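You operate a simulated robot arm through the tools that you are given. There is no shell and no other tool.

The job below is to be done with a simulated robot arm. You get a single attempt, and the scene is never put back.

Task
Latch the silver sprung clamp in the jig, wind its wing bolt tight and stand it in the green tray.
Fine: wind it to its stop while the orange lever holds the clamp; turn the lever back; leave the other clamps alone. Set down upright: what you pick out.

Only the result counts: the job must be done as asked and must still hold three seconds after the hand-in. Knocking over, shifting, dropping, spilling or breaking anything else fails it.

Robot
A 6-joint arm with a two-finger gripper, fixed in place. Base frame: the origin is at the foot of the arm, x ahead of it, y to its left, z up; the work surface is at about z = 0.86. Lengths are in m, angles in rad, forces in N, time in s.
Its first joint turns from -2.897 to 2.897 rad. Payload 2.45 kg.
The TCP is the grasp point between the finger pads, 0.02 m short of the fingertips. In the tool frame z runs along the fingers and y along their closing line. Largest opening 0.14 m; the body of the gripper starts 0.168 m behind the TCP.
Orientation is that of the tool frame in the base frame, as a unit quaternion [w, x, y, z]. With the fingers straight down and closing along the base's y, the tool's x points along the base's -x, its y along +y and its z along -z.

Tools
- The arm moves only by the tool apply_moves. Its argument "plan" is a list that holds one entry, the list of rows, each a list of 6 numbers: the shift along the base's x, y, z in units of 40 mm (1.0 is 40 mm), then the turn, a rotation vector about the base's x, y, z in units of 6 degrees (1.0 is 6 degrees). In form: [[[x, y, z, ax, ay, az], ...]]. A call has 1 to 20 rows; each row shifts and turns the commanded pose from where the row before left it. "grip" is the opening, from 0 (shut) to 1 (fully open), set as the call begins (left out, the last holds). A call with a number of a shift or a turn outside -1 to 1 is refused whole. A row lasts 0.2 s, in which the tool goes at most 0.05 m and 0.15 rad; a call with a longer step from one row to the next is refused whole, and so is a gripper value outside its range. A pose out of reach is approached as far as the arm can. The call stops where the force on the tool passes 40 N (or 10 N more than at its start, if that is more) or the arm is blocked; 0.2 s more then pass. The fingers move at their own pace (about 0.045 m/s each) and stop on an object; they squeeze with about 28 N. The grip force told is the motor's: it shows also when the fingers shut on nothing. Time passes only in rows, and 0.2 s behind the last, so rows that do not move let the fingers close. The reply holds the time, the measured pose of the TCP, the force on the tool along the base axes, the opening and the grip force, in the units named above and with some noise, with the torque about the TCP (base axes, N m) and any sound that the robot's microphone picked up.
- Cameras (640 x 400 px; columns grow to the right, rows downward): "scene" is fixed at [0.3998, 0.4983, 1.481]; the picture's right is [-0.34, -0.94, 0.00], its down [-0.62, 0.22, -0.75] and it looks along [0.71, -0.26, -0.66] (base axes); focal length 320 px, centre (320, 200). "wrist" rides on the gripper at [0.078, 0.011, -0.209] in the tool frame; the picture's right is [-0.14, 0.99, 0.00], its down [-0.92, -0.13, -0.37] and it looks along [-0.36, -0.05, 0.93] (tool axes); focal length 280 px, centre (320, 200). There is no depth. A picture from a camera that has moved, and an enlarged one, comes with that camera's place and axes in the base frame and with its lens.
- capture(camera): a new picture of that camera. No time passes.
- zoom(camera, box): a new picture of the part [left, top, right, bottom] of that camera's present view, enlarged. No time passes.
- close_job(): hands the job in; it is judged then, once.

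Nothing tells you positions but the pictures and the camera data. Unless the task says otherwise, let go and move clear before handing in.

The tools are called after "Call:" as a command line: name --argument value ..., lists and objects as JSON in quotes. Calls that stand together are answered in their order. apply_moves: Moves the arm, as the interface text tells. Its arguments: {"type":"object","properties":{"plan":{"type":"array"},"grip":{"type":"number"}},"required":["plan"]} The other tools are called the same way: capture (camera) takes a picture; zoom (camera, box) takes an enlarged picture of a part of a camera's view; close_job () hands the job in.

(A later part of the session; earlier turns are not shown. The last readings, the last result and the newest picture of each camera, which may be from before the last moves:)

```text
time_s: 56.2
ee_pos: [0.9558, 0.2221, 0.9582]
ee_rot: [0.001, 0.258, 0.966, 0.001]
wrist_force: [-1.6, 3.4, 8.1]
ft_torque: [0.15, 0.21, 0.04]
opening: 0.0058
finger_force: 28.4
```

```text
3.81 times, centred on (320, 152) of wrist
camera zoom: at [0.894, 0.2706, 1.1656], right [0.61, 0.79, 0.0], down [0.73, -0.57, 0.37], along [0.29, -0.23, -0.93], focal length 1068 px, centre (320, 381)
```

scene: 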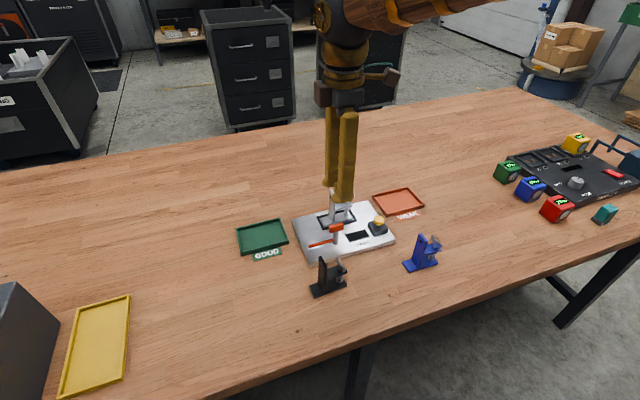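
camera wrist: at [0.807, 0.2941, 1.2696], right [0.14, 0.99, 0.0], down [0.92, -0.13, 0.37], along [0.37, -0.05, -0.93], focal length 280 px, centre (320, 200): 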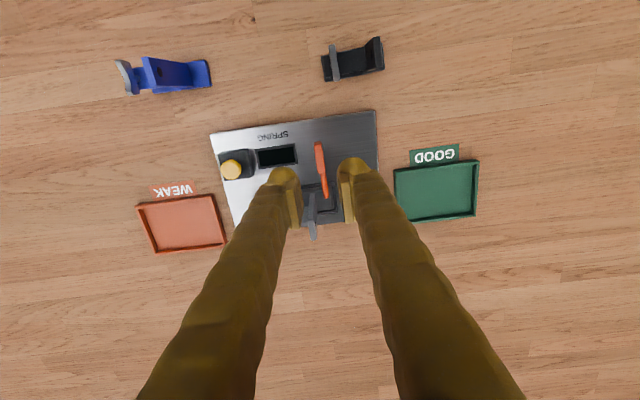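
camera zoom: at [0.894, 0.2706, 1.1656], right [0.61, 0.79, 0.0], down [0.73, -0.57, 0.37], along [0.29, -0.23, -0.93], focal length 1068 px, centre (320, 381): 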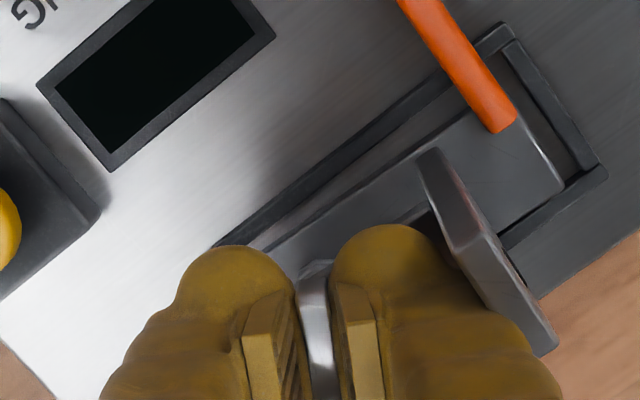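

The base has rotated a few degrees within its frame's clearance and should now bear against the frame walls; the bolt is still turning easily. I'll continue in small steps and watch the forces.

Call:
apply_moves --plan '[[[0, 0, 0, 0, 0, -0.5], [0, 0, 0, 0, 0, -0.5], [0, 0, 0, 0, 0, -0.5], [0, 0, 0, 0, 0, -0.5], [0, 0, 0, 0, 0, 0]]]' --grip 0.0

Call:
zoom --camera "scene" --box '[322, 183, 366, 233]'

Call:
zoom --camera "wrist" --box '[250, 100, 390, 205]'

```text
time_s: 57.4
ee_pos: [0.9555, 0.2238, 0.9571]
ee_rot: [0.001, 0.358, 0.934, 0.001]
wrist_force: [4.7, 3.9, 16.4]
ft_torque: [-0.04, -0.12, -0.02]
opening: 0.0061
finger_force: 28.9
```

```text
8.00 times, centred on (344, 208) of scene
camera zoom: at [0.3998, 0.4983, 1.481], right [-0.34, -0.94, 0.0], down [-0.62, 0.22, -0.75], along [0.71, -0.26, -0.66], focal length 2564 px, centre (128, 136)
```

zoom: 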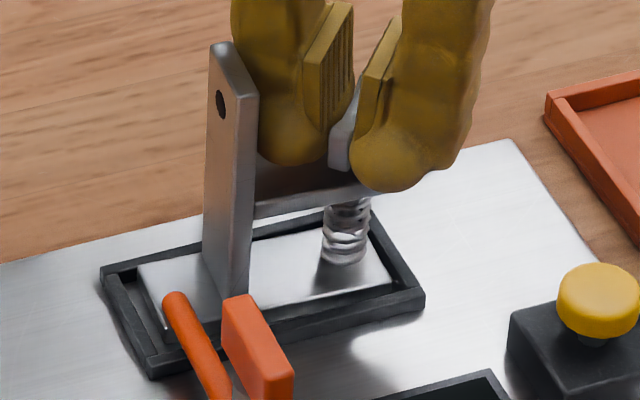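

```text
3.81 times, centred on (320, 152) of wrist
camera zoom: at [0.9052, 0.2828, 1.1655], right [0.76, 0.64, 0.0], down [0.6, -0.71, 0.37], along [0.24, -0.28, -0.93], focal length 1068 px, centre (320, 381)
```

zoom: 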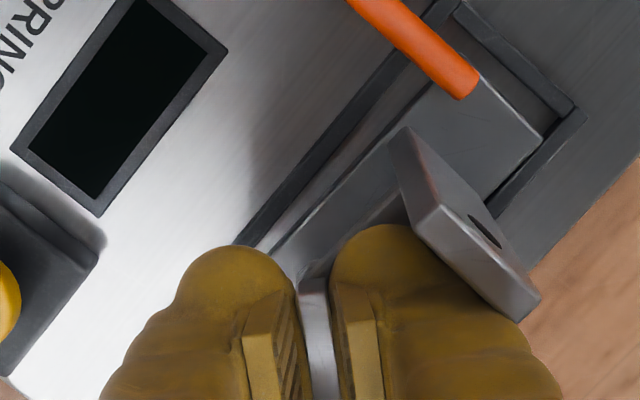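

The base is square with the frame again and the wing keeps turning freely. I'll relieve the vertical load slightly and continue clockwise.

Call:
apply_moves --plan '[[[0, 0, 0.018, 0, 0, 0], [0, 0, 0, 0, 0, -0.5], [0, 0, 0, 0, 0, -0.5], [0, 0, 0, 0, 0, -0.5], [0, 0, 0, 0, 0, -0.5], [0, 0, 0, 0, 0, -0.5], [0, 0, 0, 0, 0, -0.5], [0, 0, 0, 0, 0, -0.5], [0, 0, 0, 0, 0, -0.5], [0, 0, 0, 0, 0, 0]]]' --grip 0.0

Call:
zoom --camera "scene" --box '[322, 183, 366, 233]'

Call:
zoom --camera "wrist" --box '[250, 100, 390, 205]'

```text
time_s: 59.6
ee_pos: [0.9561, 0.2226, 0.9557]
ee_rot: [0.001, 0.545, 0.838, 0.0]
wrist_force: [2.5, 1.2, 10.1]
ft_torque: [-0.09, -0.07, 0.01]
opening: 0.0063
finger_force: 28.2
```

```text
8.00 times, centred on (344, 208) of scene
camera zoom: at [0.3998, 0.4983, 1.481], right [-0.34, -0.94, 0.0], down [-0.62, 0.22, -0.75], along [0.71, -0.26, -0.66], focal length 2564 px, centre (128, 136)
```

zoom: 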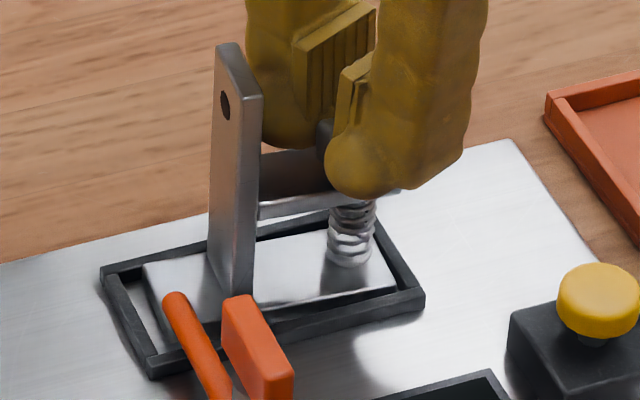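

```text
3.81 times, centred on (320, 152) of wrist
camera zoom: at [0.934, 0.2984, 1.1655], right [0.96, 0.28, 0.0], down [0.26, -0.89, 0.37], along [0.1, -0.35, -0.93], focal length 1068 px, centre (320, 381)
```

zoom: 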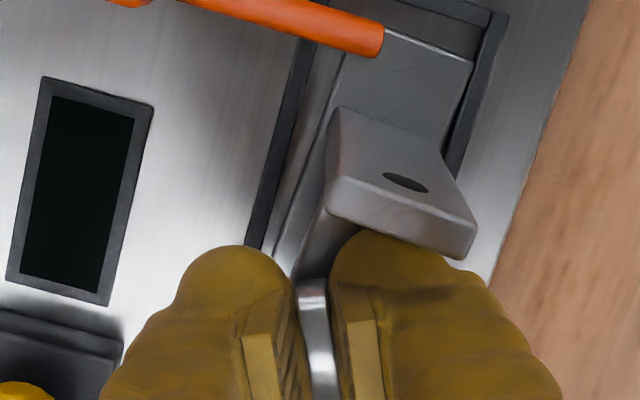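

Still free-turning at −66°. Continuing to about −102°.

Call:
apply_moves --plan '[[[0, 0, 0.01, 0, 0, -0.6], [0, 0, 0, 0, 0, -0.6], [0, 0, 0, 0, 0, -0.6], [0, 0, 0, 0, 0, -0.6], [0, 0, 0, 0, 0, -0.6], [0, 0, 0, 0, 0, -0.6], [0, 0, 0, 0, 0, -0.6], [0, 0, 0, 0, 0, -0.6], [0, 0, 0, 0, 0, -0.6], [0, 0, 0, 0, 0, -0.6], [0, 0, 0, 0, 0, 0]]]' --grip 0.0

Call:
zoom --camera "scene" --box '[322, 183, 366, 233]'

Call:
zoom --camera "wrist" --box '[250, 100, 390, 205]'

```text
time_s: 62.0
ee_pos: [0.9573, 0.2226, 0.9583]
ee_rot: [0.001, 0.777, 0.63, 0.0]
wrist_force: [-1.0, -0.1, -0.4]
ft_torque: [-0.04, 0.01, 0.02]
opening: 0.0059
finger_force: 28.1
```

```text
8.00 times, centred on (344, 208) of scene
camera zoom: at [0.3998, 0.4983, 1.481], right [-0.34, -0.94, 0.0], down [-0.62, 0.22, -0.75], along [0.71, -0.26, -0.66], focal length 2564 px, centre (128, 136)
```

zoom: 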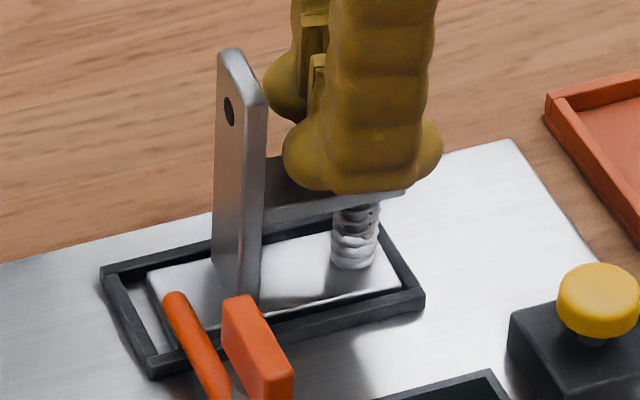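

```text
3.81 times, centred on (320, 152) of wrist
camera zoom: at [0.9835, 0.2974, 1.1663], right [0.94, -0.34, 0.0], down [-0.32, -0.87, 0.37], along [-0.12, -0.35, -0.93], focal length 1068 px, centre (320, 381)
```

zoom: 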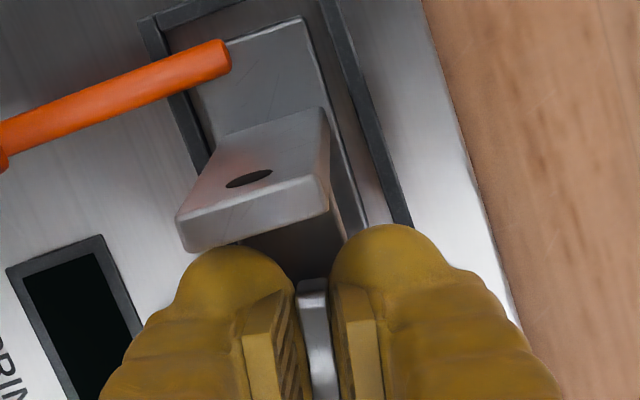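

Turned 102° with no stop yet. I'll keep going clockwise to about −150°, checking that the arm still tracks.

Call:
apply_moves --plan '[[[0, 0, 0, 0, 0, -0.6], [0, 0, 0, 0, 0, -0.6], [0, 0, 0, 0, 0, -0.6], [0, 0, 0, 0, 0, -0.6], [0, 0, 0, 0, 0, -0.6], [0, 0, 0, 0, 0, -0.6], [0, 0, 0, 0, 0, -0.6], [0, 0, 0, 0, 0, -0.6], [0, 0, 0, 0, 0, -0.6], [0, 0, 0, 0, 0, -0.6], [0, 0, 0, 0, 0, 0]]]' --grip 0.0

Call:
zoom --camera "scene" --box '[322, 183, 366, 233]'

Call:
zoom --camera "wrist" --box '[250, 100, 390, 205]'

```text
time_s: 64.4
ee_pos: [0.9563, 0.2235, 0.957]
ee_rot: [0.001, 0.933, 0.359, 0.0]
wrist_force: [11.5, -4.9, 13.1]
ft_torque: [0.4, -0.7, 0.09]
opening: 0.0058
finger_force: 27.8
```

```text
8.00 times, centred on (344, 208) of scene
camera zoom: at [0.3998, 0.4983, 1.481], right [-0.34, -0.94, 0.0], down [-0.62, 0.22, -0.75], along [0.71, -0.26, -0.66], focal length 2564 px, centre (128, 136)
```

zoom: 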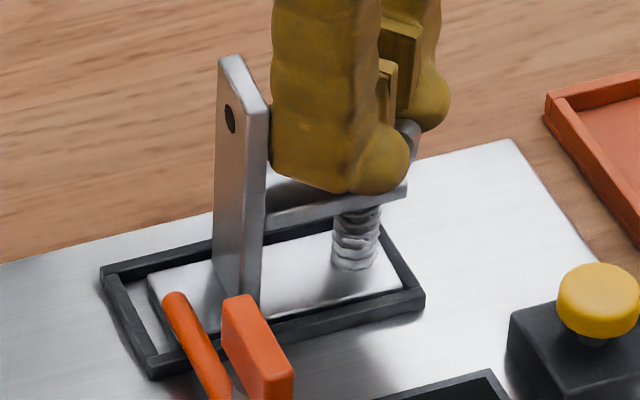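

```text
3.81 times, centred on (320, 152) of wrist
camera zoom: at [1.0218, 0.2669, 1.1667], right [0.56, -0.83, 0.0], down [-0.77, -0.52, 0.37], along [-0.3, -0.21, -0.93], focal length 1068 px, centre (320, 381)
```

zoom: 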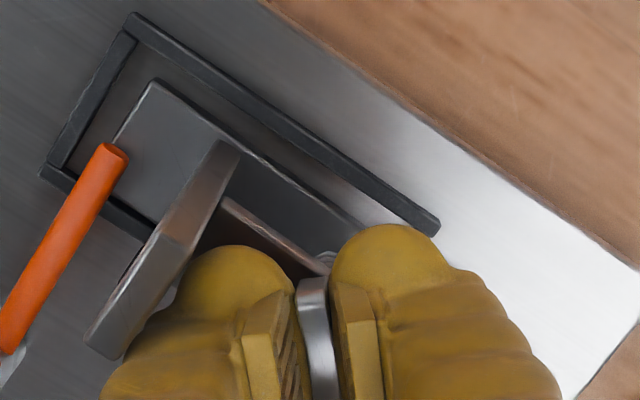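

At −138°, some lateral load and torque has appeared. I'll relieve a bit and read again before continuing.

Call:
apply_moves --plan '[[[0.012, -0.005, 0.015, 0, 0, 0], [0, 0, 0, 0, 0, 0]]]' --grip 0.0

Call:
capture --camera "scene"

Call:
capture --camera "wrist"

```text
time_s: 65.0
ee_pos: [0.956, 0.2225, 0.9591]
ee_rot: [0.001, 0.934, 0.358, -0.001]
wrist_force: [7.5, -2.6, 9.4]
ft_torque: [0.27, -0.46, 0.04]
opening: 0.006
finger_force: 27.8
```

```text
taken
```

scene: 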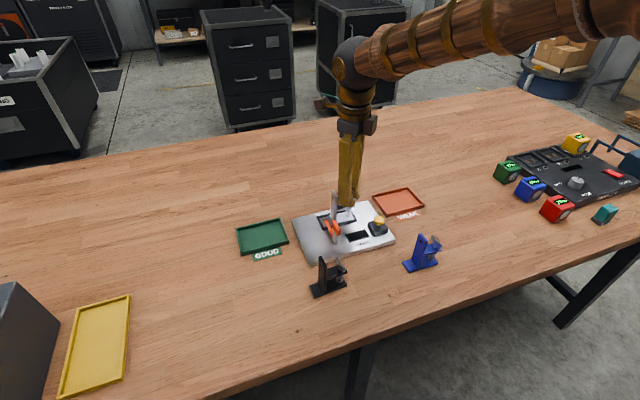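

```text
taken
camera wrist: at [1.022, 0.2668, 1.1664], right [0.56, -0.83, 0.0], down [-0.77, -0.52, 0.37], along [-0.31, -0.21, -0.93], focal length 280 px, centre (320, 200)
```

wrist: 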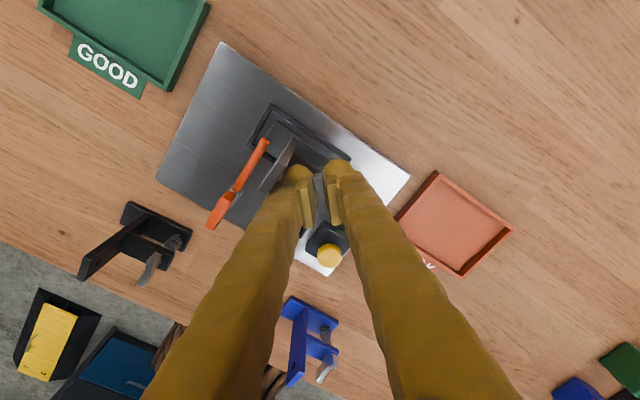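

No unexpected contact visible; continuing clockwise 12° more.

Call:
apply_moves --plan '[[[0.008, -0.003, 0.01, 0, 0, -0.5], [0, 0, 0, 0, 0, -0.5], [0, 0, 0, 0, 0, -0.5], [0, 0, 0, 0, 0, -0.5], [0, 0, 0, 0, 0, 0]]]' --grip 0.0

Call:
zoom --camera "scene" --box '[322, 183, 366, 233]'

Call:
zoom --camera "wrist" --box '[250, 100, 390, 205]'

```text
time_s: 66.2
ee_pos: [0.9571, 0.224, 0.9592]
ee_rot: [0.002, 0.966, 0.259, 0.0]
wrist_force: [5.7, -1.5, 1.3]
ft_torque: [0.12, -0.38, 0.02]
opening: 0.0061
finger_force: 28.2
```

```text
8.00 times, centred on (344, 208) of scene
camera zoom: at [0.3998, 0.4983, 1.481], right [-0.34, -0.94, 0.0], down [-0.62, 0.22, -0.75], along [0.71, -0.26, -0.66], focal length 2564 px, centre (128, 136)
```

zoom: 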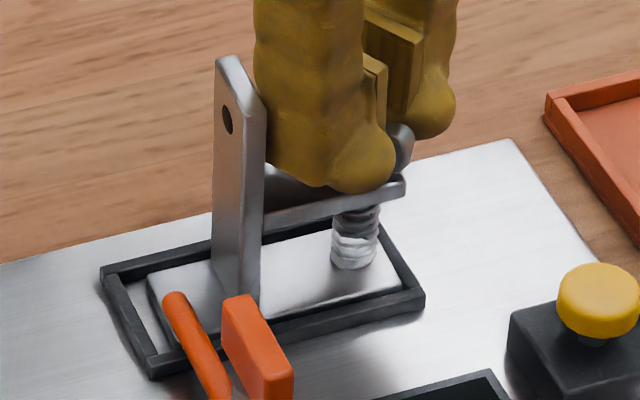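

```text
3.81 times, centred on (320, 152) of wrist
camera zoom: at [1.0302, 0.2525, 1.1672], right [0.38, -0.93, 0.0], down [-0.86, -0.35, 0.37], along [-0.34, -0.14, -0.93], focal length 1068 px, centre (320, 381)
```

zoom: 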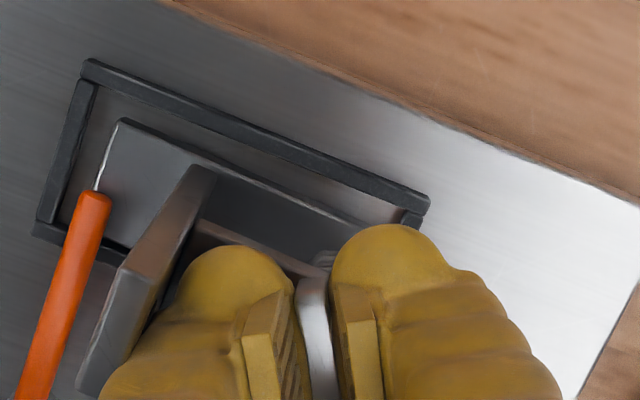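

Still free at −150°. Another 24° before I need to re-grip.

Call:
apply_moves --plan '[[[0.005, 0, 0, 0, 0, -0.5], [0, 0, 0, 0, 0, -0.5], [0, 0, 0, 0, 0, -0.5], [0, 0, 0, 0, 0, -0.5], [0, 0, 0, 0, 0, -0.5], [0, 0, 0, 0, 0, 0]]]' --grip 0.0

Call:
zoom --camera "scene" --box '[322, 183, 366, 233]'

```text
time_s: 67.6
ee_pos: [0.9565, 0.2234, 0.9584]
ee_rot: [0.0, 0.983, 0.183, -0.001]
wrist_force: [12.2, 1.6, 10.9]
ft_torque: [0.26, -0.66, 0.69]
opening: 0.0066
finger_force: 28.8
out of reach, approached as far as the arm can: row 4, 5
```

```text
8.00 times, centred on (344, 208) of scene
camera zoom: at [0.3998, 0.4983, 1.481], right [-0.34, -0.94, 0.0], down [-0.62, 0.22, -0.75], along [0.71, -0.26, -0.66], focal length 2564 px, centre (128, 136)
```

zoom: 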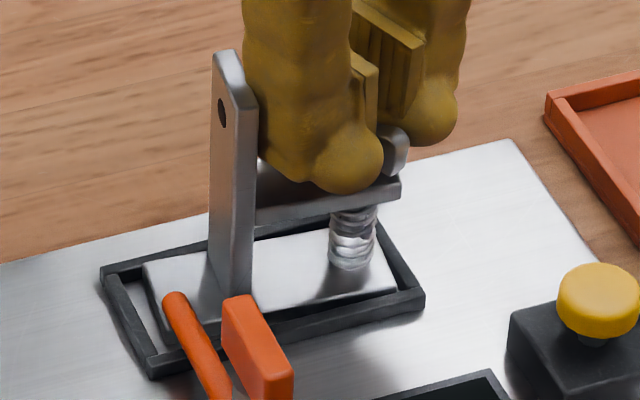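

The tool reached its joint limit at −159° and the torque jumped to 0.69 N·m with the wing lagging in the pads, which suggests the bolt stop. To confirm and finish, I'll release, rise, rotate back by ~183° and re-grip the wing.

Call:
apply_moves --plan '[[[0, 0, 0, 0, 0, 0.5], [0, 0, 0, 0, 0, 0.3], [0, 0, 0, 0, 0, 0]]]' --grip 0.0

Call:
apply_moves --plan '[[[0, 0, 0, 0, 0, 0], [0, 0, 0, 0, 0, 0], [0, 0, 0, 0, 0, 0], [0, 0, 0.25, 0, 0, 0], [0, 0, 0.6, 0, 0, 0], [0, 0, 0.75, 0, 0, 0], [0, 0, 0, 0, 0, 0]]]' --grip 0.115

Call:
zoom --camera "scene" --box '[322, 183, 366, 233]'

Call:
zoom --camera "wrist" --box '[240, 80, 400, 200]'

```text
time_s: 68.4
ee_pos: [0.9561, 0.2228, 0.9583]
ee_rot: [0.001, 0.975, 0.224, -0.002]
wrist_force: [3.0, -1.1, 1.2]
ft_torque: [0.03, -0.2, 0.06]
opening: 0.0059
finger_force: 27.4
```

```text
time_s: 70.0
ee_pos: [0.9586, 0.2218, 1.0235]
ee_rot: [0.001, 0.975, 0.223, -0.001]
wrist_force: [-0.1, -0.6, 0.4]
ft_torque: [0.02, -0.02, -0.01]
opening: 0.0161
finger_force: 0.1
```

```text
8.00 times, centred on (344, 208) of scene
camera zoom: at [0.3998, 0.4983, 1.481], right [-0.34, -0.94, 0.0], down [-0.62, 0.22, -0.75], along [0.71, -0.26, -0.66], focal length 2564 px, centre (128, 136)
```

zoom: 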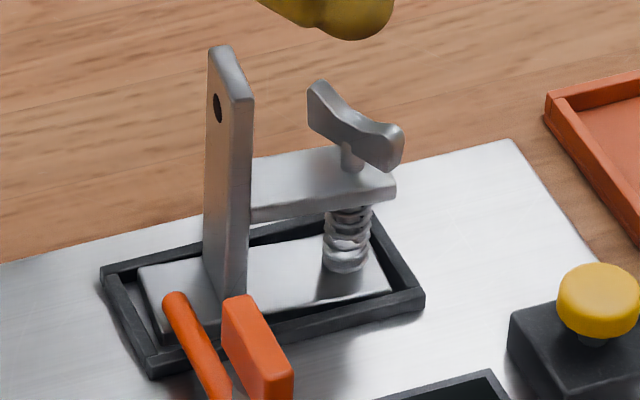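

```text
3.33 times, centred on (320, 140) of wrist
camera zoom: at [1.0328, 0.2468, 1.2311], right [0.31, -0.95, 0.0], down [-0.88, -0.29, 0.37], along [-0.35, -0.12, -0.93], focal length 935 px, centre (320, 400)
```

zoom: 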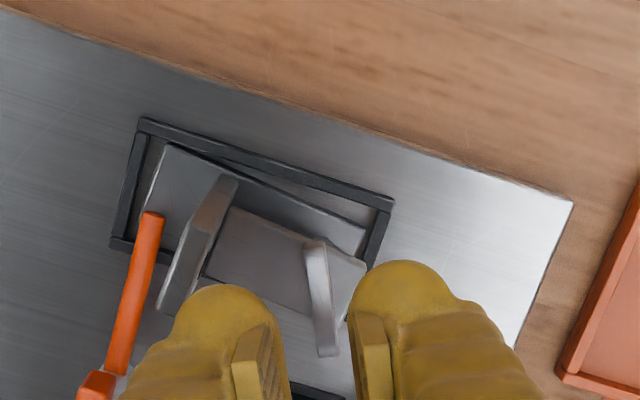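

The wing has dropped slightly (tightening direction is right), and the bolt seems to be at/near its stop. I'll rotate the tool by +180° above the clamp so I can re-grip the wing and push further clockwise to confirm.

Call:
apply_moves --plan '[[[0, 0, 0, 0, 0, 1], [0, 0, 0, 0, 0, 1], [0, 0, 0, 0, 0, 1], [0, 0, 0, 0, 0, 1], [0, 0, 0, 0, 0, 1], [0, 0, 0, 0, 0, 1], [0, 0, 0, 0, 0, 1], [0, 0, 0, 0, 0, 1], [0, 0, 0, 0, 0, 1], [0, 0, 0, 0, 0, 1], [0, 0, 0, 0, 0, 1], [0, 0, 0, 0, 0, 1], [0, 0, 0, 0, 0, 1], [0, 0, 0, 0, 0, 1], [0, 0, 0, 0, 0, 1], [0, 0, 0, 0, 0, 1], [0, 0, 0, 0, 0, 1], [0, 0, 0, 0, 0, 1], [0, 0, 0, 0, 0, 1], [0, 0, 0, 0, 0, 1]]]' --grip 0.115

Call:
apply_moves --plan '[[[0, 0, 0, 0, 0, 1], [0, 0, 0, 0, 0, 1], [0, 0, 0, 0, 0, 1], [0, 0, 0, 0, 0, 1], [0, 0, 0, 0, 0, 1], [0, 0, 0, 0, 0, 1], [0, 0, 0, 0, 0, 1], [0, 0, 0, 0, 0, 1], [0, 0, 0, 0, 0, 1], [0, 0, 0, 0, 0, 1], [0, 0, 0, 0, 0, 0], [0, 0, 0, 0, 0, 0]]]' --grip 0.115

Call:
zoom --camera "wrist" --box '[240, 80, 400, 200]'

Call:
zoom --camera "scene" --box '[322, 183, 366, 233]'

```text
time_s: 74.2
ee_pos: [0.9586, 0.2212, 1.0224]
ee_rot: [0.001, 0.293, 0.956, 0.001]
wrist_force: [-0.8, -0.2, -0.4]
ft_torque: [0.0, 0.01, 0.01]
opening: 0.0161
finger_force: 0.0
```

```text
time_s: 76.8
ee_pos: [0.9563, 0.2225, 1.0224]
ee_rot: [0.001, -0.224, 0.975, 0.001]
wrist_force: [-0.3, -0.5, -0.6]
ft_torque: [0.03, -0.02, 0.01]
opening: 0.016
finger_force: 0.1
```

```text
3.33 times, centred on (320, 140) of wrist
camera zoom: at [0.8818, 0.197, 1.2316], right [-0.31, 0.95, 0.0], down [0.88, 0.29, 0.37], along [0.35, 0.12, -0.93], focal length 935 px, centre (320, 400)
```

zoom: 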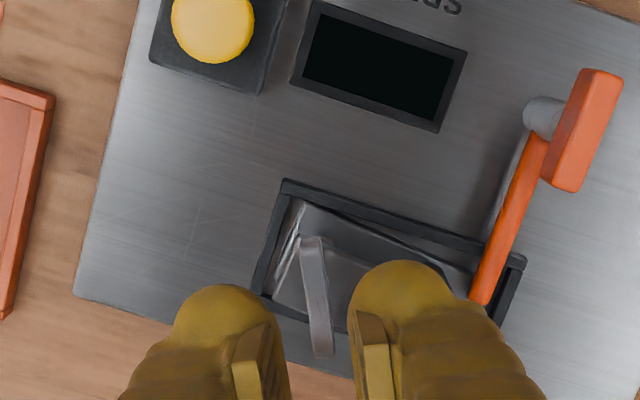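

```text
8.00 times, centred on (344, 208) of scene
camera zoom: at [0.3998, 0.4983, 1.481], right [-0.34, -0.94, 0.0], down [-0.62, 0.22, -0.75], along [0.71, -0.26, -0.66], focal length 2564 px, centre (128, 136)
```

zoom: 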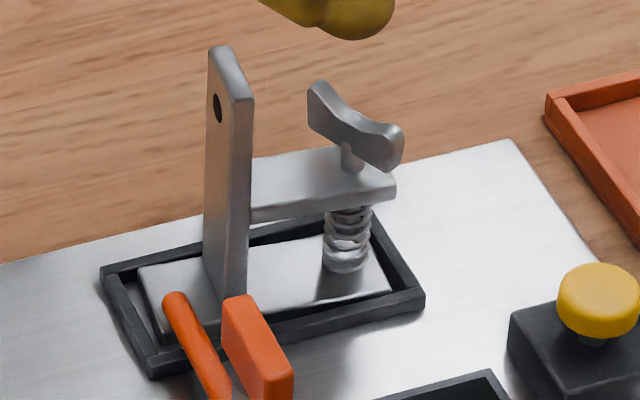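

From both opposite views, the wing axis is at ≈(0.957, 0.2215) and aligned with the pads at this yaw (+26°). Descending to z≈0.956 and re-gripping.

Call:
apply_moves --plan '[[[0.01, -0.025, -0.5, 0, 0, 0], [0, 0, -0.5, 0, 0, 0], [0, 0, -0.25, 0, 0, 0], [0, 0, -0.2, 0, 0, 0], [0, 0, -0.2, 0, 0, 0], [0, 0, 0, 0, 0, 0], [0, 0, 0, 0, 0, 0]]]' --grip 0.115

Call:
apply_moves --plan '[[[0, 0, 0, 0, 0, 0], [0, 0, 0, 0, 0, 0], [0, 0, 0, 0, 0, 0]]]' --grip 0.0

Call:
zoom --camera "wrist" --box '[240, 80, 400, 200]'

Call:
zoom --camera "scene" --box '[322, 183, 366, 233]'

```text
time_s: 78.4
ee_pos: [0.9576, 0.2208, 0.9577]
ee_rot: [0.001, -0.223, 0.975, 0.001]
wrist_force: [-0.1, 0.0, -0.4]
ft_torque: [-0.02, 0.02, 0.0]
opening: 0.016
finger_force: 0.1
```

```text
time_s: 79.2
ee_pos: [0.9574, 0.2225, 0.9572]
ee_rot: [0.001, -0.223, 0.975, 0.001]
wrist_force: [0.0, -0.1, 0.0]
ft_torque: [0.0, -0.02, -0.01]
opening: 0.0062
finger_force: 27.9
```

```text
3.33 times, centred on (320, 140) of wrist
camera zoom: at [0.8825, 0.1964, 1.1661], right [-0.31, 0.95, 0.0], down [0.88, 0.29, 0.37], along [0.35, 0.12, -0.93], focal length 935 px, centre (320, 400)
```

zoom: 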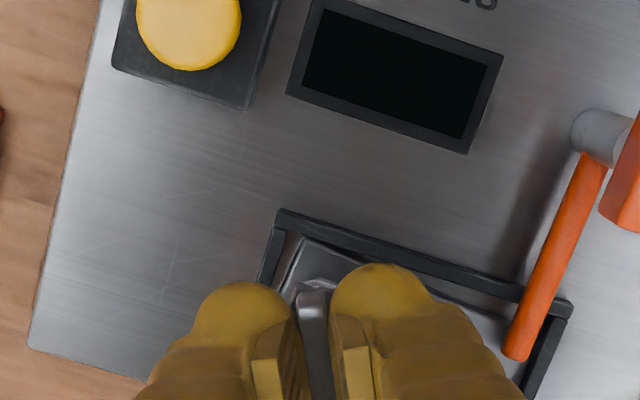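

```text
8.00 times, centred on (344, 208) of scene
camera zoom: at [0.3998, 0.4983, 1.481], right [-0.34, -0.94, 0.0], down [-0.62, 0.22, -0.75], along [0.71, -0.26, -0.66], focal length 2564 px, centre (128, 136)
```

zoom: 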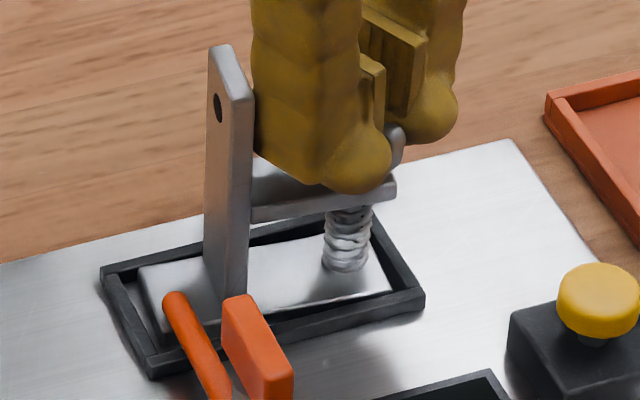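

Re-gripped cleanly. Turning clockwise a few degrees to see whether the stop torque appears right away.

Call:
apply_moves --plan '[[[0, 0, 0, 0, 0, -0.4], [0, 0, 0, 0, 0, -0.4], [0, 0, 0, 0, 0, -0.4], [0, 0, 0, 0, 0, 0]]]' --grip 0.0

Call:
zoom --camera "scene" --box '[322, 183, 366, 233]'

Call:
zoom --camera "wrist" --box '[240, 80, 400, 200]'

```text
time_s: 80.2
ee_pos: [0.9587, 0.2226, 0.9578]
ee_rot: [0.001, -0.162, 0.987, 0.001]
wrist_force: [-5.3, -0.2, 9.0]
ft_torque: [-0.04, 0.17, 0.68]
opening: 0.0075
finger_force: 28.0
```

```text
8.00 times, centred on (344, 208) of scene
camera zoom: at [0.3998, 0.4983, 1.481], right [-0.34, -0.94, 0.0], down [-0.62, 0.22, -0.75], along [0.71, -0.26, -0.66], focal length 2564 px, centre (128, 136)
```

zoom: 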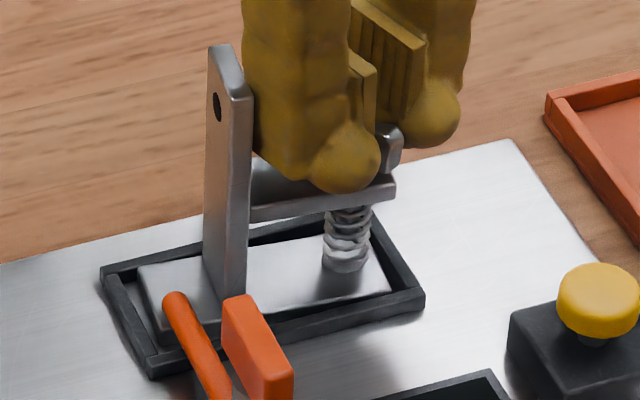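

```text
3.33 times, centred on (320, 140) of wrist
camera zoom: at [0.8802, 0.2062, 1.166], right [-0.19, 0.98, 0.0], down [0.91, 0.17, 0.37], along [0.36, 0.07, -0.93], focal length 935 px, centre (320, 400)
```

zoom: 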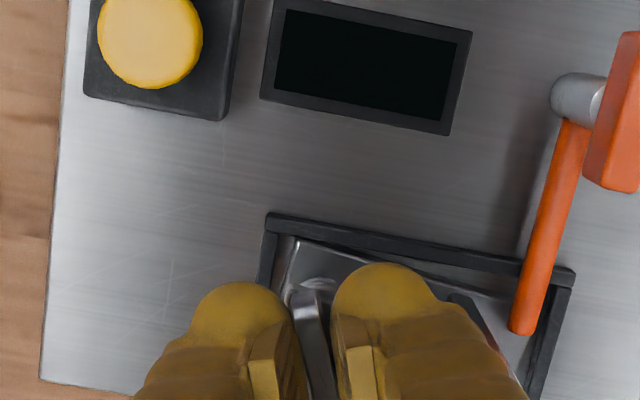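

Torque jumped straight to 0.68 N·m while the wing lagged the pads, confirming the bolt is at its stop. I'll release without turning back and rise.

Call:
apply_moves --plan '[[[0, 0, 0, 0, 0, -0.15], [0, 0, 0, 0, 0, 0], [0, 0, 0, 0, 0, 0]]]' --grip 0.0

Call:
apply_moves --plan '[[[0, 0, 0, 0, 0, 0], [0, 0, 0, 0, 0, 0], [0, 0, 0, 0, 0, 0], [0, 0, 0.25, 0, 0, 0], [0, 0, 0.6, 0, 0, 0], [0, 0, 0.9, 0, 0, 0], [0, 0, 0.8, 0, 0, 0], [0, 0, 0, 0, 0, 0]]]' --grip 0.115

Call:
zoom --camera "wrist" --box '[240, 80, 400, 200]'

Call:
zoom --camera "scene" --box '[322, 183, 366, 233]'

```text
time_s: 81.0
ee_pos: [0.959, 0.2213, 0.9569]
ee_rot: [0.001, -0.154, 0.988, 0.001]
wrist_force: [-6.0, -0.8, 16.8]
ft_torque: [-0.04, 0.18, 0.73]
opening: 0.0078
finger_force: 27.7
```

```text
time_s: 82.8
ee_pos: [0.9583, 0.2202, 1.0605]
ee_rot: [0.001, -0.154, 0.988, 0.0]
wrist_force: [-0.4, 0.1, 0.3]
ft_torque: [0.01, -0.01, 0.02]
opening: 0.0159
finger_force: 0.0
```

```text
3.33 times, centred on (320, 140) of wrist
camera zoom: at [0.8799, 0.2057, 1.2677], right [-0.17, 0.99, 0.0], down [0.92, 0.16, 0.37], along [0.36, 0.07, -0.93], focal length 935 px, centre (320, 400)
```

zoom: 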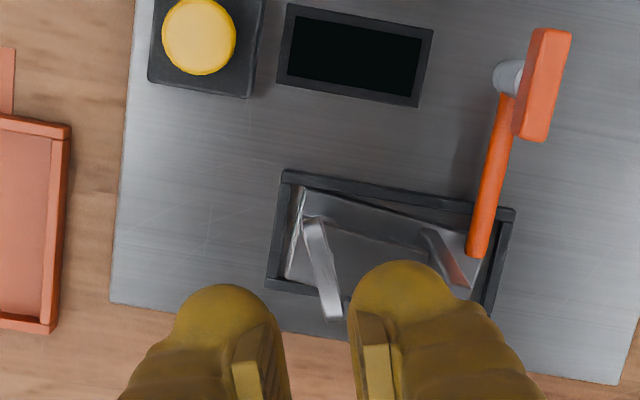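

```text
8.00 times, centred on (344, 208) of scene
camera zoom: at [0.3998, 0.4983, 1.481], right [-0.34, -0.94, 0.0], down [-0.62, 0.22, -0.75], along [0.71, -0.26, -0.66], focal length 2564 px, centre (128, 136)
```

zoom: 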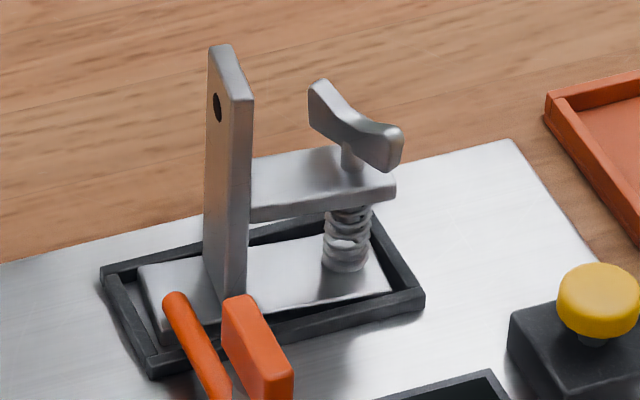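

The wing sits lower than before and at its stop. Now I'll go back to the lever head (now lying along x at ≈(0.884, 0.2835)), with the fingers closing along y, to turn the lever back.

Call:
apply_moves --plan '[[[-0.62, 0.527, 0, 0, 0, -0.98], [-0.62, 0.527, 0, 0, 0, -0.98], [-0.62, 0.527, 0, 0, 0, -0.99], [0, 0, 0, 0, 0, 0], [0, 0, 0, 0, 0, 0]]]' --grip 0.215

Call:
zoom --camera "wrist" --box '[240, 80, 400, 200]'

Call:
zoom --camera "scene" --box '[310, 180, 390, 240]'

```text
time_s: 84.0
ee_pos: [0.8838, 0.2841, 1.0577]
ee_rot: [0.001, 0.0, 1.0, 0.001]
wrist_force: [1.2, -0.4, -0.1]
ft_torque: [-0.02, -0.02, -0.04]
opening: 0.03
finger_force: 0.0
```

```text
3.33 times, centred on (320, 140) of wrist
camera zoom: at [0.8053, 0.2942, 1.2663], right [0.14, 0.99, 0.0], down [0.92, -0.13, 0.37], along [0.37, -0.05, -0.93], focal length 935 px, centre (320, 400)
```

zoom: 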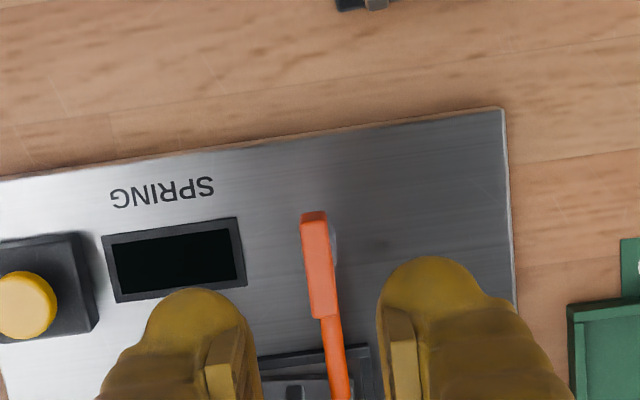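

```text
6.67 times, centred on (350, 210) of scene
camera zoom: at [0.3998, 0.4983, 1.481], right [-0.34, -0.94, 0.0], down [-0.62, 0.22, -0.75], along [0.71, -0.26, -0.66], focal length 2137 px, centre (120, 133)
```

zoom: 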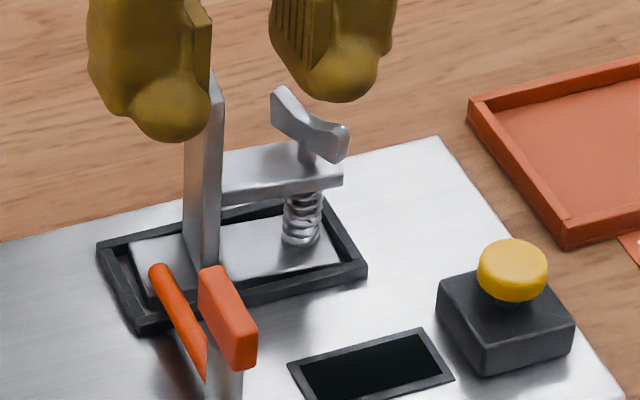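

Head centre is at (0.8837, 0.2837), right under the TCP. Descending and gripping.

Call:
apply_moves --plan '[[[0, -0.01, -0.6, 0, 0, 0], [0, 0, -0.8, 0, 0, 0], [0, 0, -0.7, 0, 0, 0], [0, 0, -0.4, 0, 0, 0], [0, 0, -0.2, 0, 0, 0], [0, 0, -0.1, 0, 0, 0], [0, 0, 0, 0, 0, 0], [0, 0, 0, 0, 0, 0]]]' --grip 0.215

Call:
zoom --camera "wrist" --box '[240, 80, 400, 200]'

```text
time_s: 85.8
ee_pos: [0.8831, 0.2841, 0.9475]
ee_rot: [0.0, 0.0, 1.0, 0.001]
wrist_force: [-0.2, -0.5, 0.2]
ft_torque: [-0.05, 0.0, 0.05]
opening: 0.03
finger_force: 0.0
```

```text
3.33 times, centred on (320, 140) of wrist
camera zoom: at [0.8049, 0.2942, 1.1558], right [0.14, 0.99, 0.0], down [0.92, -0.13, 0.37], along [0.37, -0.05, -0.93], focal length 935 px, centre (320, 400)
```

zoom: 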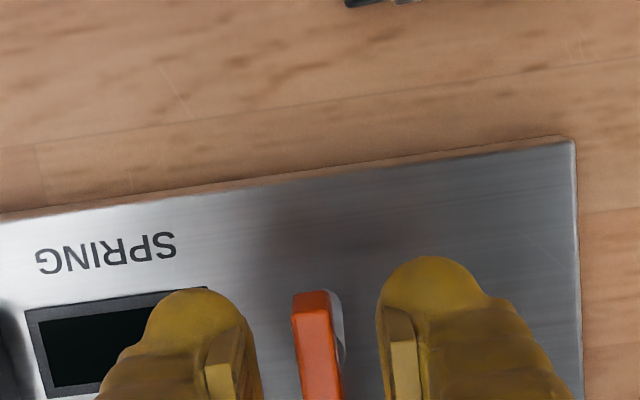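

Head is centred between the pads. Lowering 2 mm more and closing.

Call:
apply_moves --plan '[[[0, 0, -0.05, 0, 0, 0], [0, 0, 0, 0, 0, 0], [0, 0, 0, 0, 0, 0], [0, 0, 0, 0, 0, 0]]]' --grip 0.0

```text
time_s: 86.8
ee_pos: [0.8835, 0.2846, 0.9448]
ee_rot: [0.0, -0.001, 1.0, 0.001]
wrist_force: [0.1, -8.1, 2.5]
ft_torque: [-0.06, -0.02, -0.03]
opening: 0.0093
finger_force: 36.5
```

Gripped with small side load. Turning the lever back counter-clockwise, first 30°.

Call:
apply_moves --plan '[[[0, -0.01, 0, 0, 0, 0], [0, 0, 0, 0, 0, 0.5], [0, 0, 0, 0, 0, 0.5], [0, 0, 0, 0, 0, 0.5], [0, 0, 0, 0, 0, 0.5], [0, 0, 0, 0, 0, 0.5], [0, 0, 0, 0, 0, 0.5], [0, 0, 0, 0, 0, 0.5], [0, 0, 0, 0, 0, 0.5], [0, 0, 0, 0, 0, 0.5], [0, 0, 0, 0, 0, 0.5], [0, 0, 0, 0, 0, 0]]]' --grip 0.0

Call:
zoom --camera "scene" --box '[300, 180, 390, 250]'

```text
time_s: 89.4
ee_pos: [0.8831, 0.2835, 0.9445]
ee_rot: [0.001, -0.259, 0.966, 0.0]
wrist_force: [-13.2, -27.1, 22.8]
ft_torque: [-0.32, 0.15, -0.01]
opening: 0.0092
finger_force: 36.9
```

```text
5.71 times, centred on (345, 215) of scene
camera zoom: at [0.3998, 0.4983, 1.481], right [-0.34, -0.94, 0.0], down [-0.62, 0.22, -0.75], along [0.71, -0.26, -0.66], focal length 1832 px, centre (177, 114)
```

zoom: 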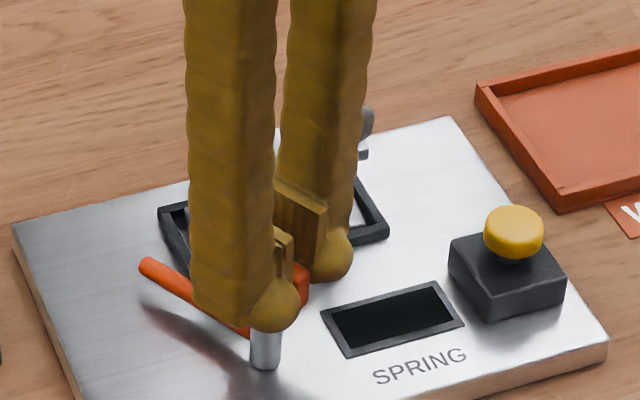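

The lever follows, but there are side loads up to 27 N. Relieving, then another 30°.

Call:
apply_moves --plan '[[[-0.012, -0.03, 0.02, 0, 0, 0], [0, 0, 0, 0, 0, 0]]]' --grip 0.0

Call:
apply_moves --plan '[[[0, 0, 0, 0, 0, 0.5], [0, 0, 0, 0, 0, 0.5], [0, 0, 0, 0, 0, 0.5], [0, 0, 0, 0, 0, 0.5], [0, 0, 0, 0, 0, 0.5], [0, 0, 0, 0, 0, 0]]]' --grip 0.0

```text
time_s: 90.0
ee_pos: [0.8844, 0.284, 0.9463]
ee_rot: [0.0, -0.259, 0.966, 0.001]
wrist_force: [1.3, -6.7, 3.4]
ft_torque: [0.02, -0.16, -0.02]
opening: 0.009
finger_force: 37.1
```

```text
time_s: 91.4
ee_pos: [0.8836, 0.2825, 0.945]
ee_rot: [0.001, -0.383, 0.924, 0.002]
wrist_force: [38.3, 5.9, -8.3]
ft_torque: [0.09, -0.4, -0.07]
opening: 0.0089
finger_force: 36.7
```

At 45°; relieving +x load before continuing.

Call:
apply_moves --plan '[[[0.03, 0.008, -0.008, 0, 0, 0], [0, 0, 0, 0, 0, 0]]]' --grip 0.0

Call:
apply_moves --plan '[[[0, 0, 0, 0, 0, 0.5], [0, 0, 0, 0, 0, 0.5], [0, 0, 0, 0, 0, 0.5], [0, 0, 0, 0, 0, 0]]]' --grip 0.0

```text
time_s: 92.0
ee_pos: [0.8832, 0.283, 0.944]
ee_rot: [-0.001, -0.383, 0.924, 0.002]
wrist_force: [0.3, -4.8, 3.4]
ft_torque: [-0.21, 0.18, 0.0]
opening: 0.0091
finger_force: 36.9
```

```text
time_s: 93.0
ee_pos: [0.8837, 0.2833, 0.9448]
ee_rot: [-0.001, -0.454, 0.891, 0.001]
wrist_force: [-19.5, -27.0, 6.1]
ft_torque: [-0.34, 0.2, 0.0]
opening: 0.0094
finger_force: 36.9
```

At 54°; relieve and continue in small steps.

Call:
apply_moves --plan '[[[-0.015, -0.022, 0, 0, 0, 0], [0, 0, 0, 0, 0, 0.5], [0, 0, 0, 0, 0, 0.5], [0, 0, 0, 0, 0, 0.5], [0, 0, 0, 0, 0, 0]]]' --grip 0.0

```text
time_s: 94.2
ee_pos: [0.8839, 0.2828, 0.9443]
ee_rot: [0.001, -0.524, 0.852, 0.002]
wrist_force: [6.7, -0.2, -5.2]
ft_torque: [0.1, -0.09, 0.0]
opening: 0.009
finger_force: 36.3
```

Yaw 63° with small loads. Continuing.

Call:
apply_moves --plan '[[[0, 0, 0, 0, 0, 0.5], [0, 0, 0, 0, 0, 0.5], [0, 0, 0, 0, 0, 0.5], [0, 0, 0, 0, 0, 0]]]' --grip 0.0

Call:
zoom --camera "scene" --box '[300, 180, 390, 250]'

```text
time_s: 95.2
ee_pos: [0.8846, 0.2824, 0.9437]
ee_rot: [-0.001, -0.588, 0.809, 0.001]
wrist_force: [23.4, 14.5, -10.6]
ft_torque: [0.22, -0.27, 0.01]
opening: 0.0089
finger_force: 36.2
```

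```text
5.71 times, centred on (345, 215) of scene
camera zoom: at [0.3998, 0.4983, 1.481], right [-0.34, -0.94, 0.0], down [-0.62, 0.22, -0.75], along [0.71, -0.26, -0.66], focal length 1832 px, centre (177, 114)
```

zoom: 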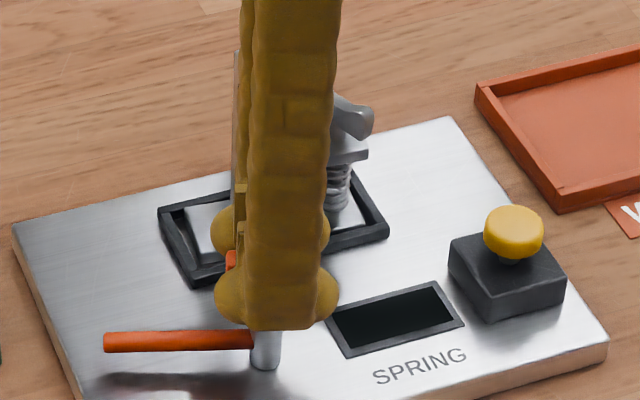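

Yaw 72°. Relieving and continuing.

Call:
apply_moves --plan '[[[0.018, 0.012, -0.008, 0, 0, 0], [0, 0, 0, 0, 0, 0.5], [0, 0, 0, 0, 0, 0.5], [0, 0, 0, 0, 0, 0.5], [0, 0, 0, 0, 0, 0]]]' --grip 0.0

```text
time_s: 96.4
ee_pos: [0.8844, 0.2823, 0.9456]
ee_rot: [0.0, -0.65, 0.76, 0.001]
wrist_force: [18.5, 1.0, 7.6]
ft_torque: [-0.03, -0.19, -0.03]
opening: 0.0091
finger_force: 36.5
```

Call:
apply_moves --plan '[[[0.015, 0, 0, 0, 0, 0], [0, 0, 0, 0, 0, 0.5], [0, 0, 0, 0, 0, 0.5], [0, 0, 0, 0, 0, 0.4], [0, 0, 0, 0, 0, 0]]]' --grip 0.0

Call:
zoom --camera "scene" --box '[300, 180, 390, 250]'

```text
time_s: 97.6
ee_pos: [0.8855, 0.2829, 0.9447]
ee_rot: [0.0, -0.704, 0.711, 0.001]
wrist_force: [7.9, -0.5, 11.5]
ft_torque: [0.02, -0.08, 0.01]
opening: 0.0093
finger_force: 36.1
```

```text
5.71 times, centred on (345, 215) of scene
camera zoom: at [0.3998, 0.4983, 1.481], right [-0.34, -0.94, 0.0], down [-0.62, 0.22, -0.75], along [0.71, -0.26, -0.66], focal length 1832 px, centre (177, 114)
```

zoom: 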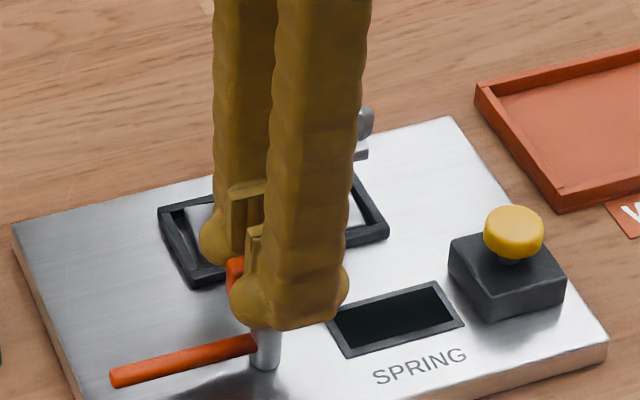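

The rod points +y again (89.5°). A little more to feel the open stop.

Call:
apply_moves --plan '[[[0.005, 0, 0.01, 0, 0, 0.25], [0, 0, 0, 0, 0, 0.2], [0, 0, 0, 0, 0, 0]]]' --grip 0.0

```text
time_s: 98.4
ee_pos: [0.8844, 0.2825, 0.9441]
ee_rot: [0.0, 0.72, -0.694, -0.002]
wrist_force: [6.4, -13.4, 5.8]
ft_torque: [-0.17, -0.09, -0.8]
opening: 0.0094
finger_force: 36.7
```

Torque −0.8 N·m: the lever is back at its open stop. Releasing and rising.

Call:
apply_moves --plan '[[[0, 0, 0, 0, 0, 0], [0, 0, 0, 0, 0, 0], [0, 0, 0, 0, 0, 0], [0, 0, 0.3, 0, 0, -0.2], [0, 0, 0.8, 0, 0, 0], [0, 0, 0.9, 0, 0, 0], [0, 0, 0.9, 0, 0, 0], [0, 0, 0, 0, 0, 0]]]' --grip 0.215

Call:
zoom --camera "scene" --box '[300, 180, 390, 250]'

Call:
capture --camera "wrist"

```text
time_s: 100.2
ee_pos: [0.8854, 0.2832, 1.0615]
ee_rot: [0.0, 0.712, -0.702, -0.001]
wrist_force: [-0.3, 0.2, 1.3]
ft_torque: [0.02, 0.03, 0.01]
opening: 0.03
finger_force: 0.0
```

```text
5.71 times, centred on (345, 215) of scene
camera zoom: at [0.3998, 0.4983, 1.481], right [-0.34, -0.94, 0.0], down [-0.62, 0.22, -0.75], along [0.71, -0.26, -0.66], focal length 1832 px, centre (177, 114)
```

zoom: 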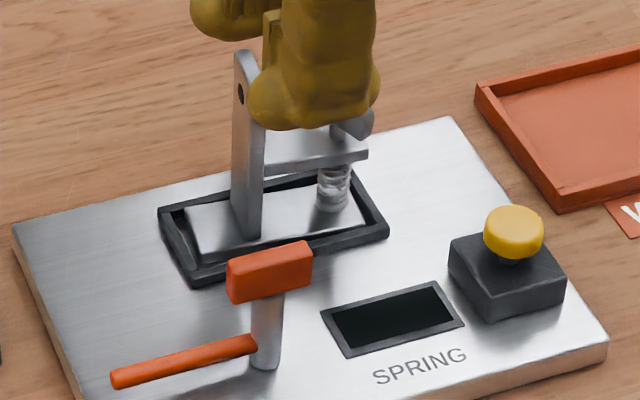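

```text
taken
camera wrist: at [0.8761, 0.2036, 1.2688], right [-0.99, 0.12, 0.0], down [0.11, 0.92, 0.37], along [0.04, 0.37, -0.93], focal length 280 px, centre (320, 200)
```

wrist: 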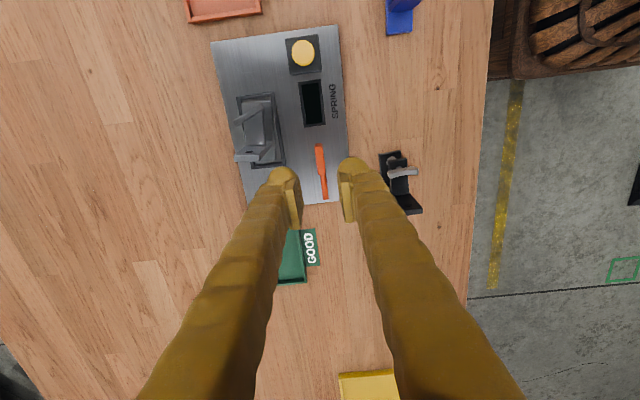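

The lever is back in its open position. Now I'll return to neutral yaw above the jig and measure the clamp's exact pose for pick-up.

Call:
apply_moves --plan '[[[0.0, 0, 0.1, 0, 0, -1], [0.0, 0, 0.1, 0, 0, -1], [0.0, 0, 0.1, 0, 0, -1], [0.1, -0.05, 0.1, 0, 0, -1], [0.1, -0.05, 0.1, 0, 0, -1], [0.1, -0.05, 0, 0, 0, -1], [0.1, -0.05, 0, 0, 0, -1], [0.1, -0.05, 0, 0, 0, -1], [0.1, -0.05, 0, 0, 0, -1], [0.1, -0.05, 0, 0, 0, -1], [0.1, -0.05, 0, 0, 0, -1], [0.1, -0.05, 0, 0, 0, -1], [0.1, -0.05, 0, 0, 0, -1], [0.1, 0, 0, 0, 0, -1], [0, 0, 0, 0, 0, -1], [0, 0, 0, 0, 0, -0.13], [0, 0, 0, 0, 0, 0], [0, 0, 0, 0, 0, 0]]]' --grip 0.6

Call:
capture --camera "wrist"

Call:
zoom --camera "wrist" --box '[250, 90, 400, 200]'

Call:
zoom --camera "scene" --box '[310, 180, 380, 240]'

```text
time_s: 104.0
ee_pos: [0.9295, 0.2621, 1.0825]
ee_rot: [-0.001, -0.001, 1.0, 0.002]
wrist_force: [0.5, -0.1, 0.4]
ft_torque: [0.0, -0.03, 0.0]
opening: 0.0843
finger_force: 0.0
```

```text
taken
camera wrist: at [0.851, 0.2722, 1.2903], right [0.14, 0.99, 0.0], down [0.92, -0.13, 0.37], along [0.37, -0.05, -0.93], focal length 280 px, centre (320, 200)
```

wrist: 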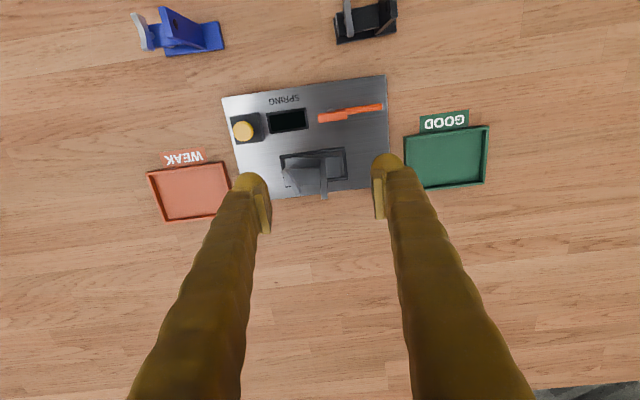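

```text
3.64 times, centred on (325, 145) of wrist
camera zoom: at [0.851, 0.2722, 1.2903], right [0.14, 0.99, 0.0], down [0.92, -0.13, 0.37], along [0.37, -0.05, -0.93], focal length 1020 px, centre (302, 400)
```

zoom: 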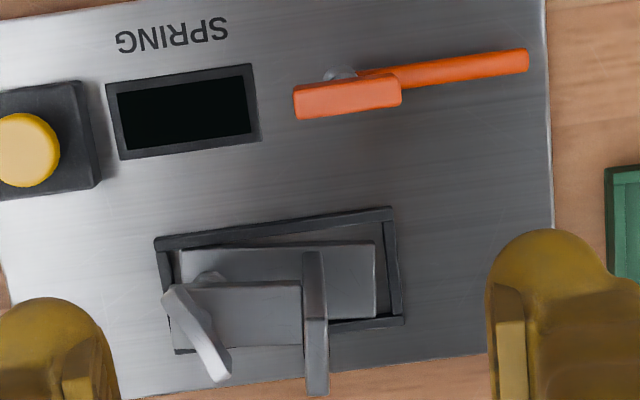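

```text
6.67 times, centred on (345, 210) of scene
camera zoom: at [0.3998, 0.4983, 1.481], right [-0.34, -0.94, 0.0], down [-0.62, 0.22, -0.75], along [0.71, -0.26, -0.66], focal length 2137 px, centre (153, 133)
```

zoom: 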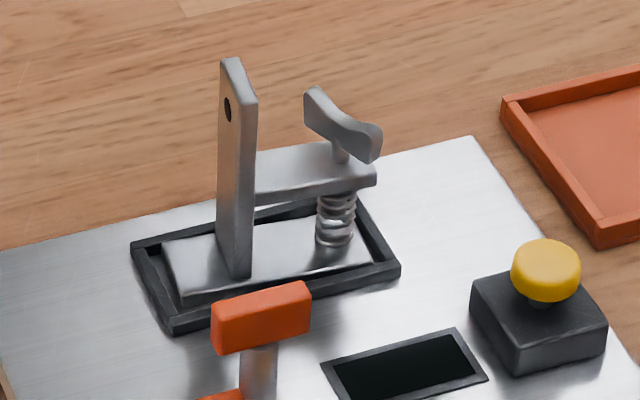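

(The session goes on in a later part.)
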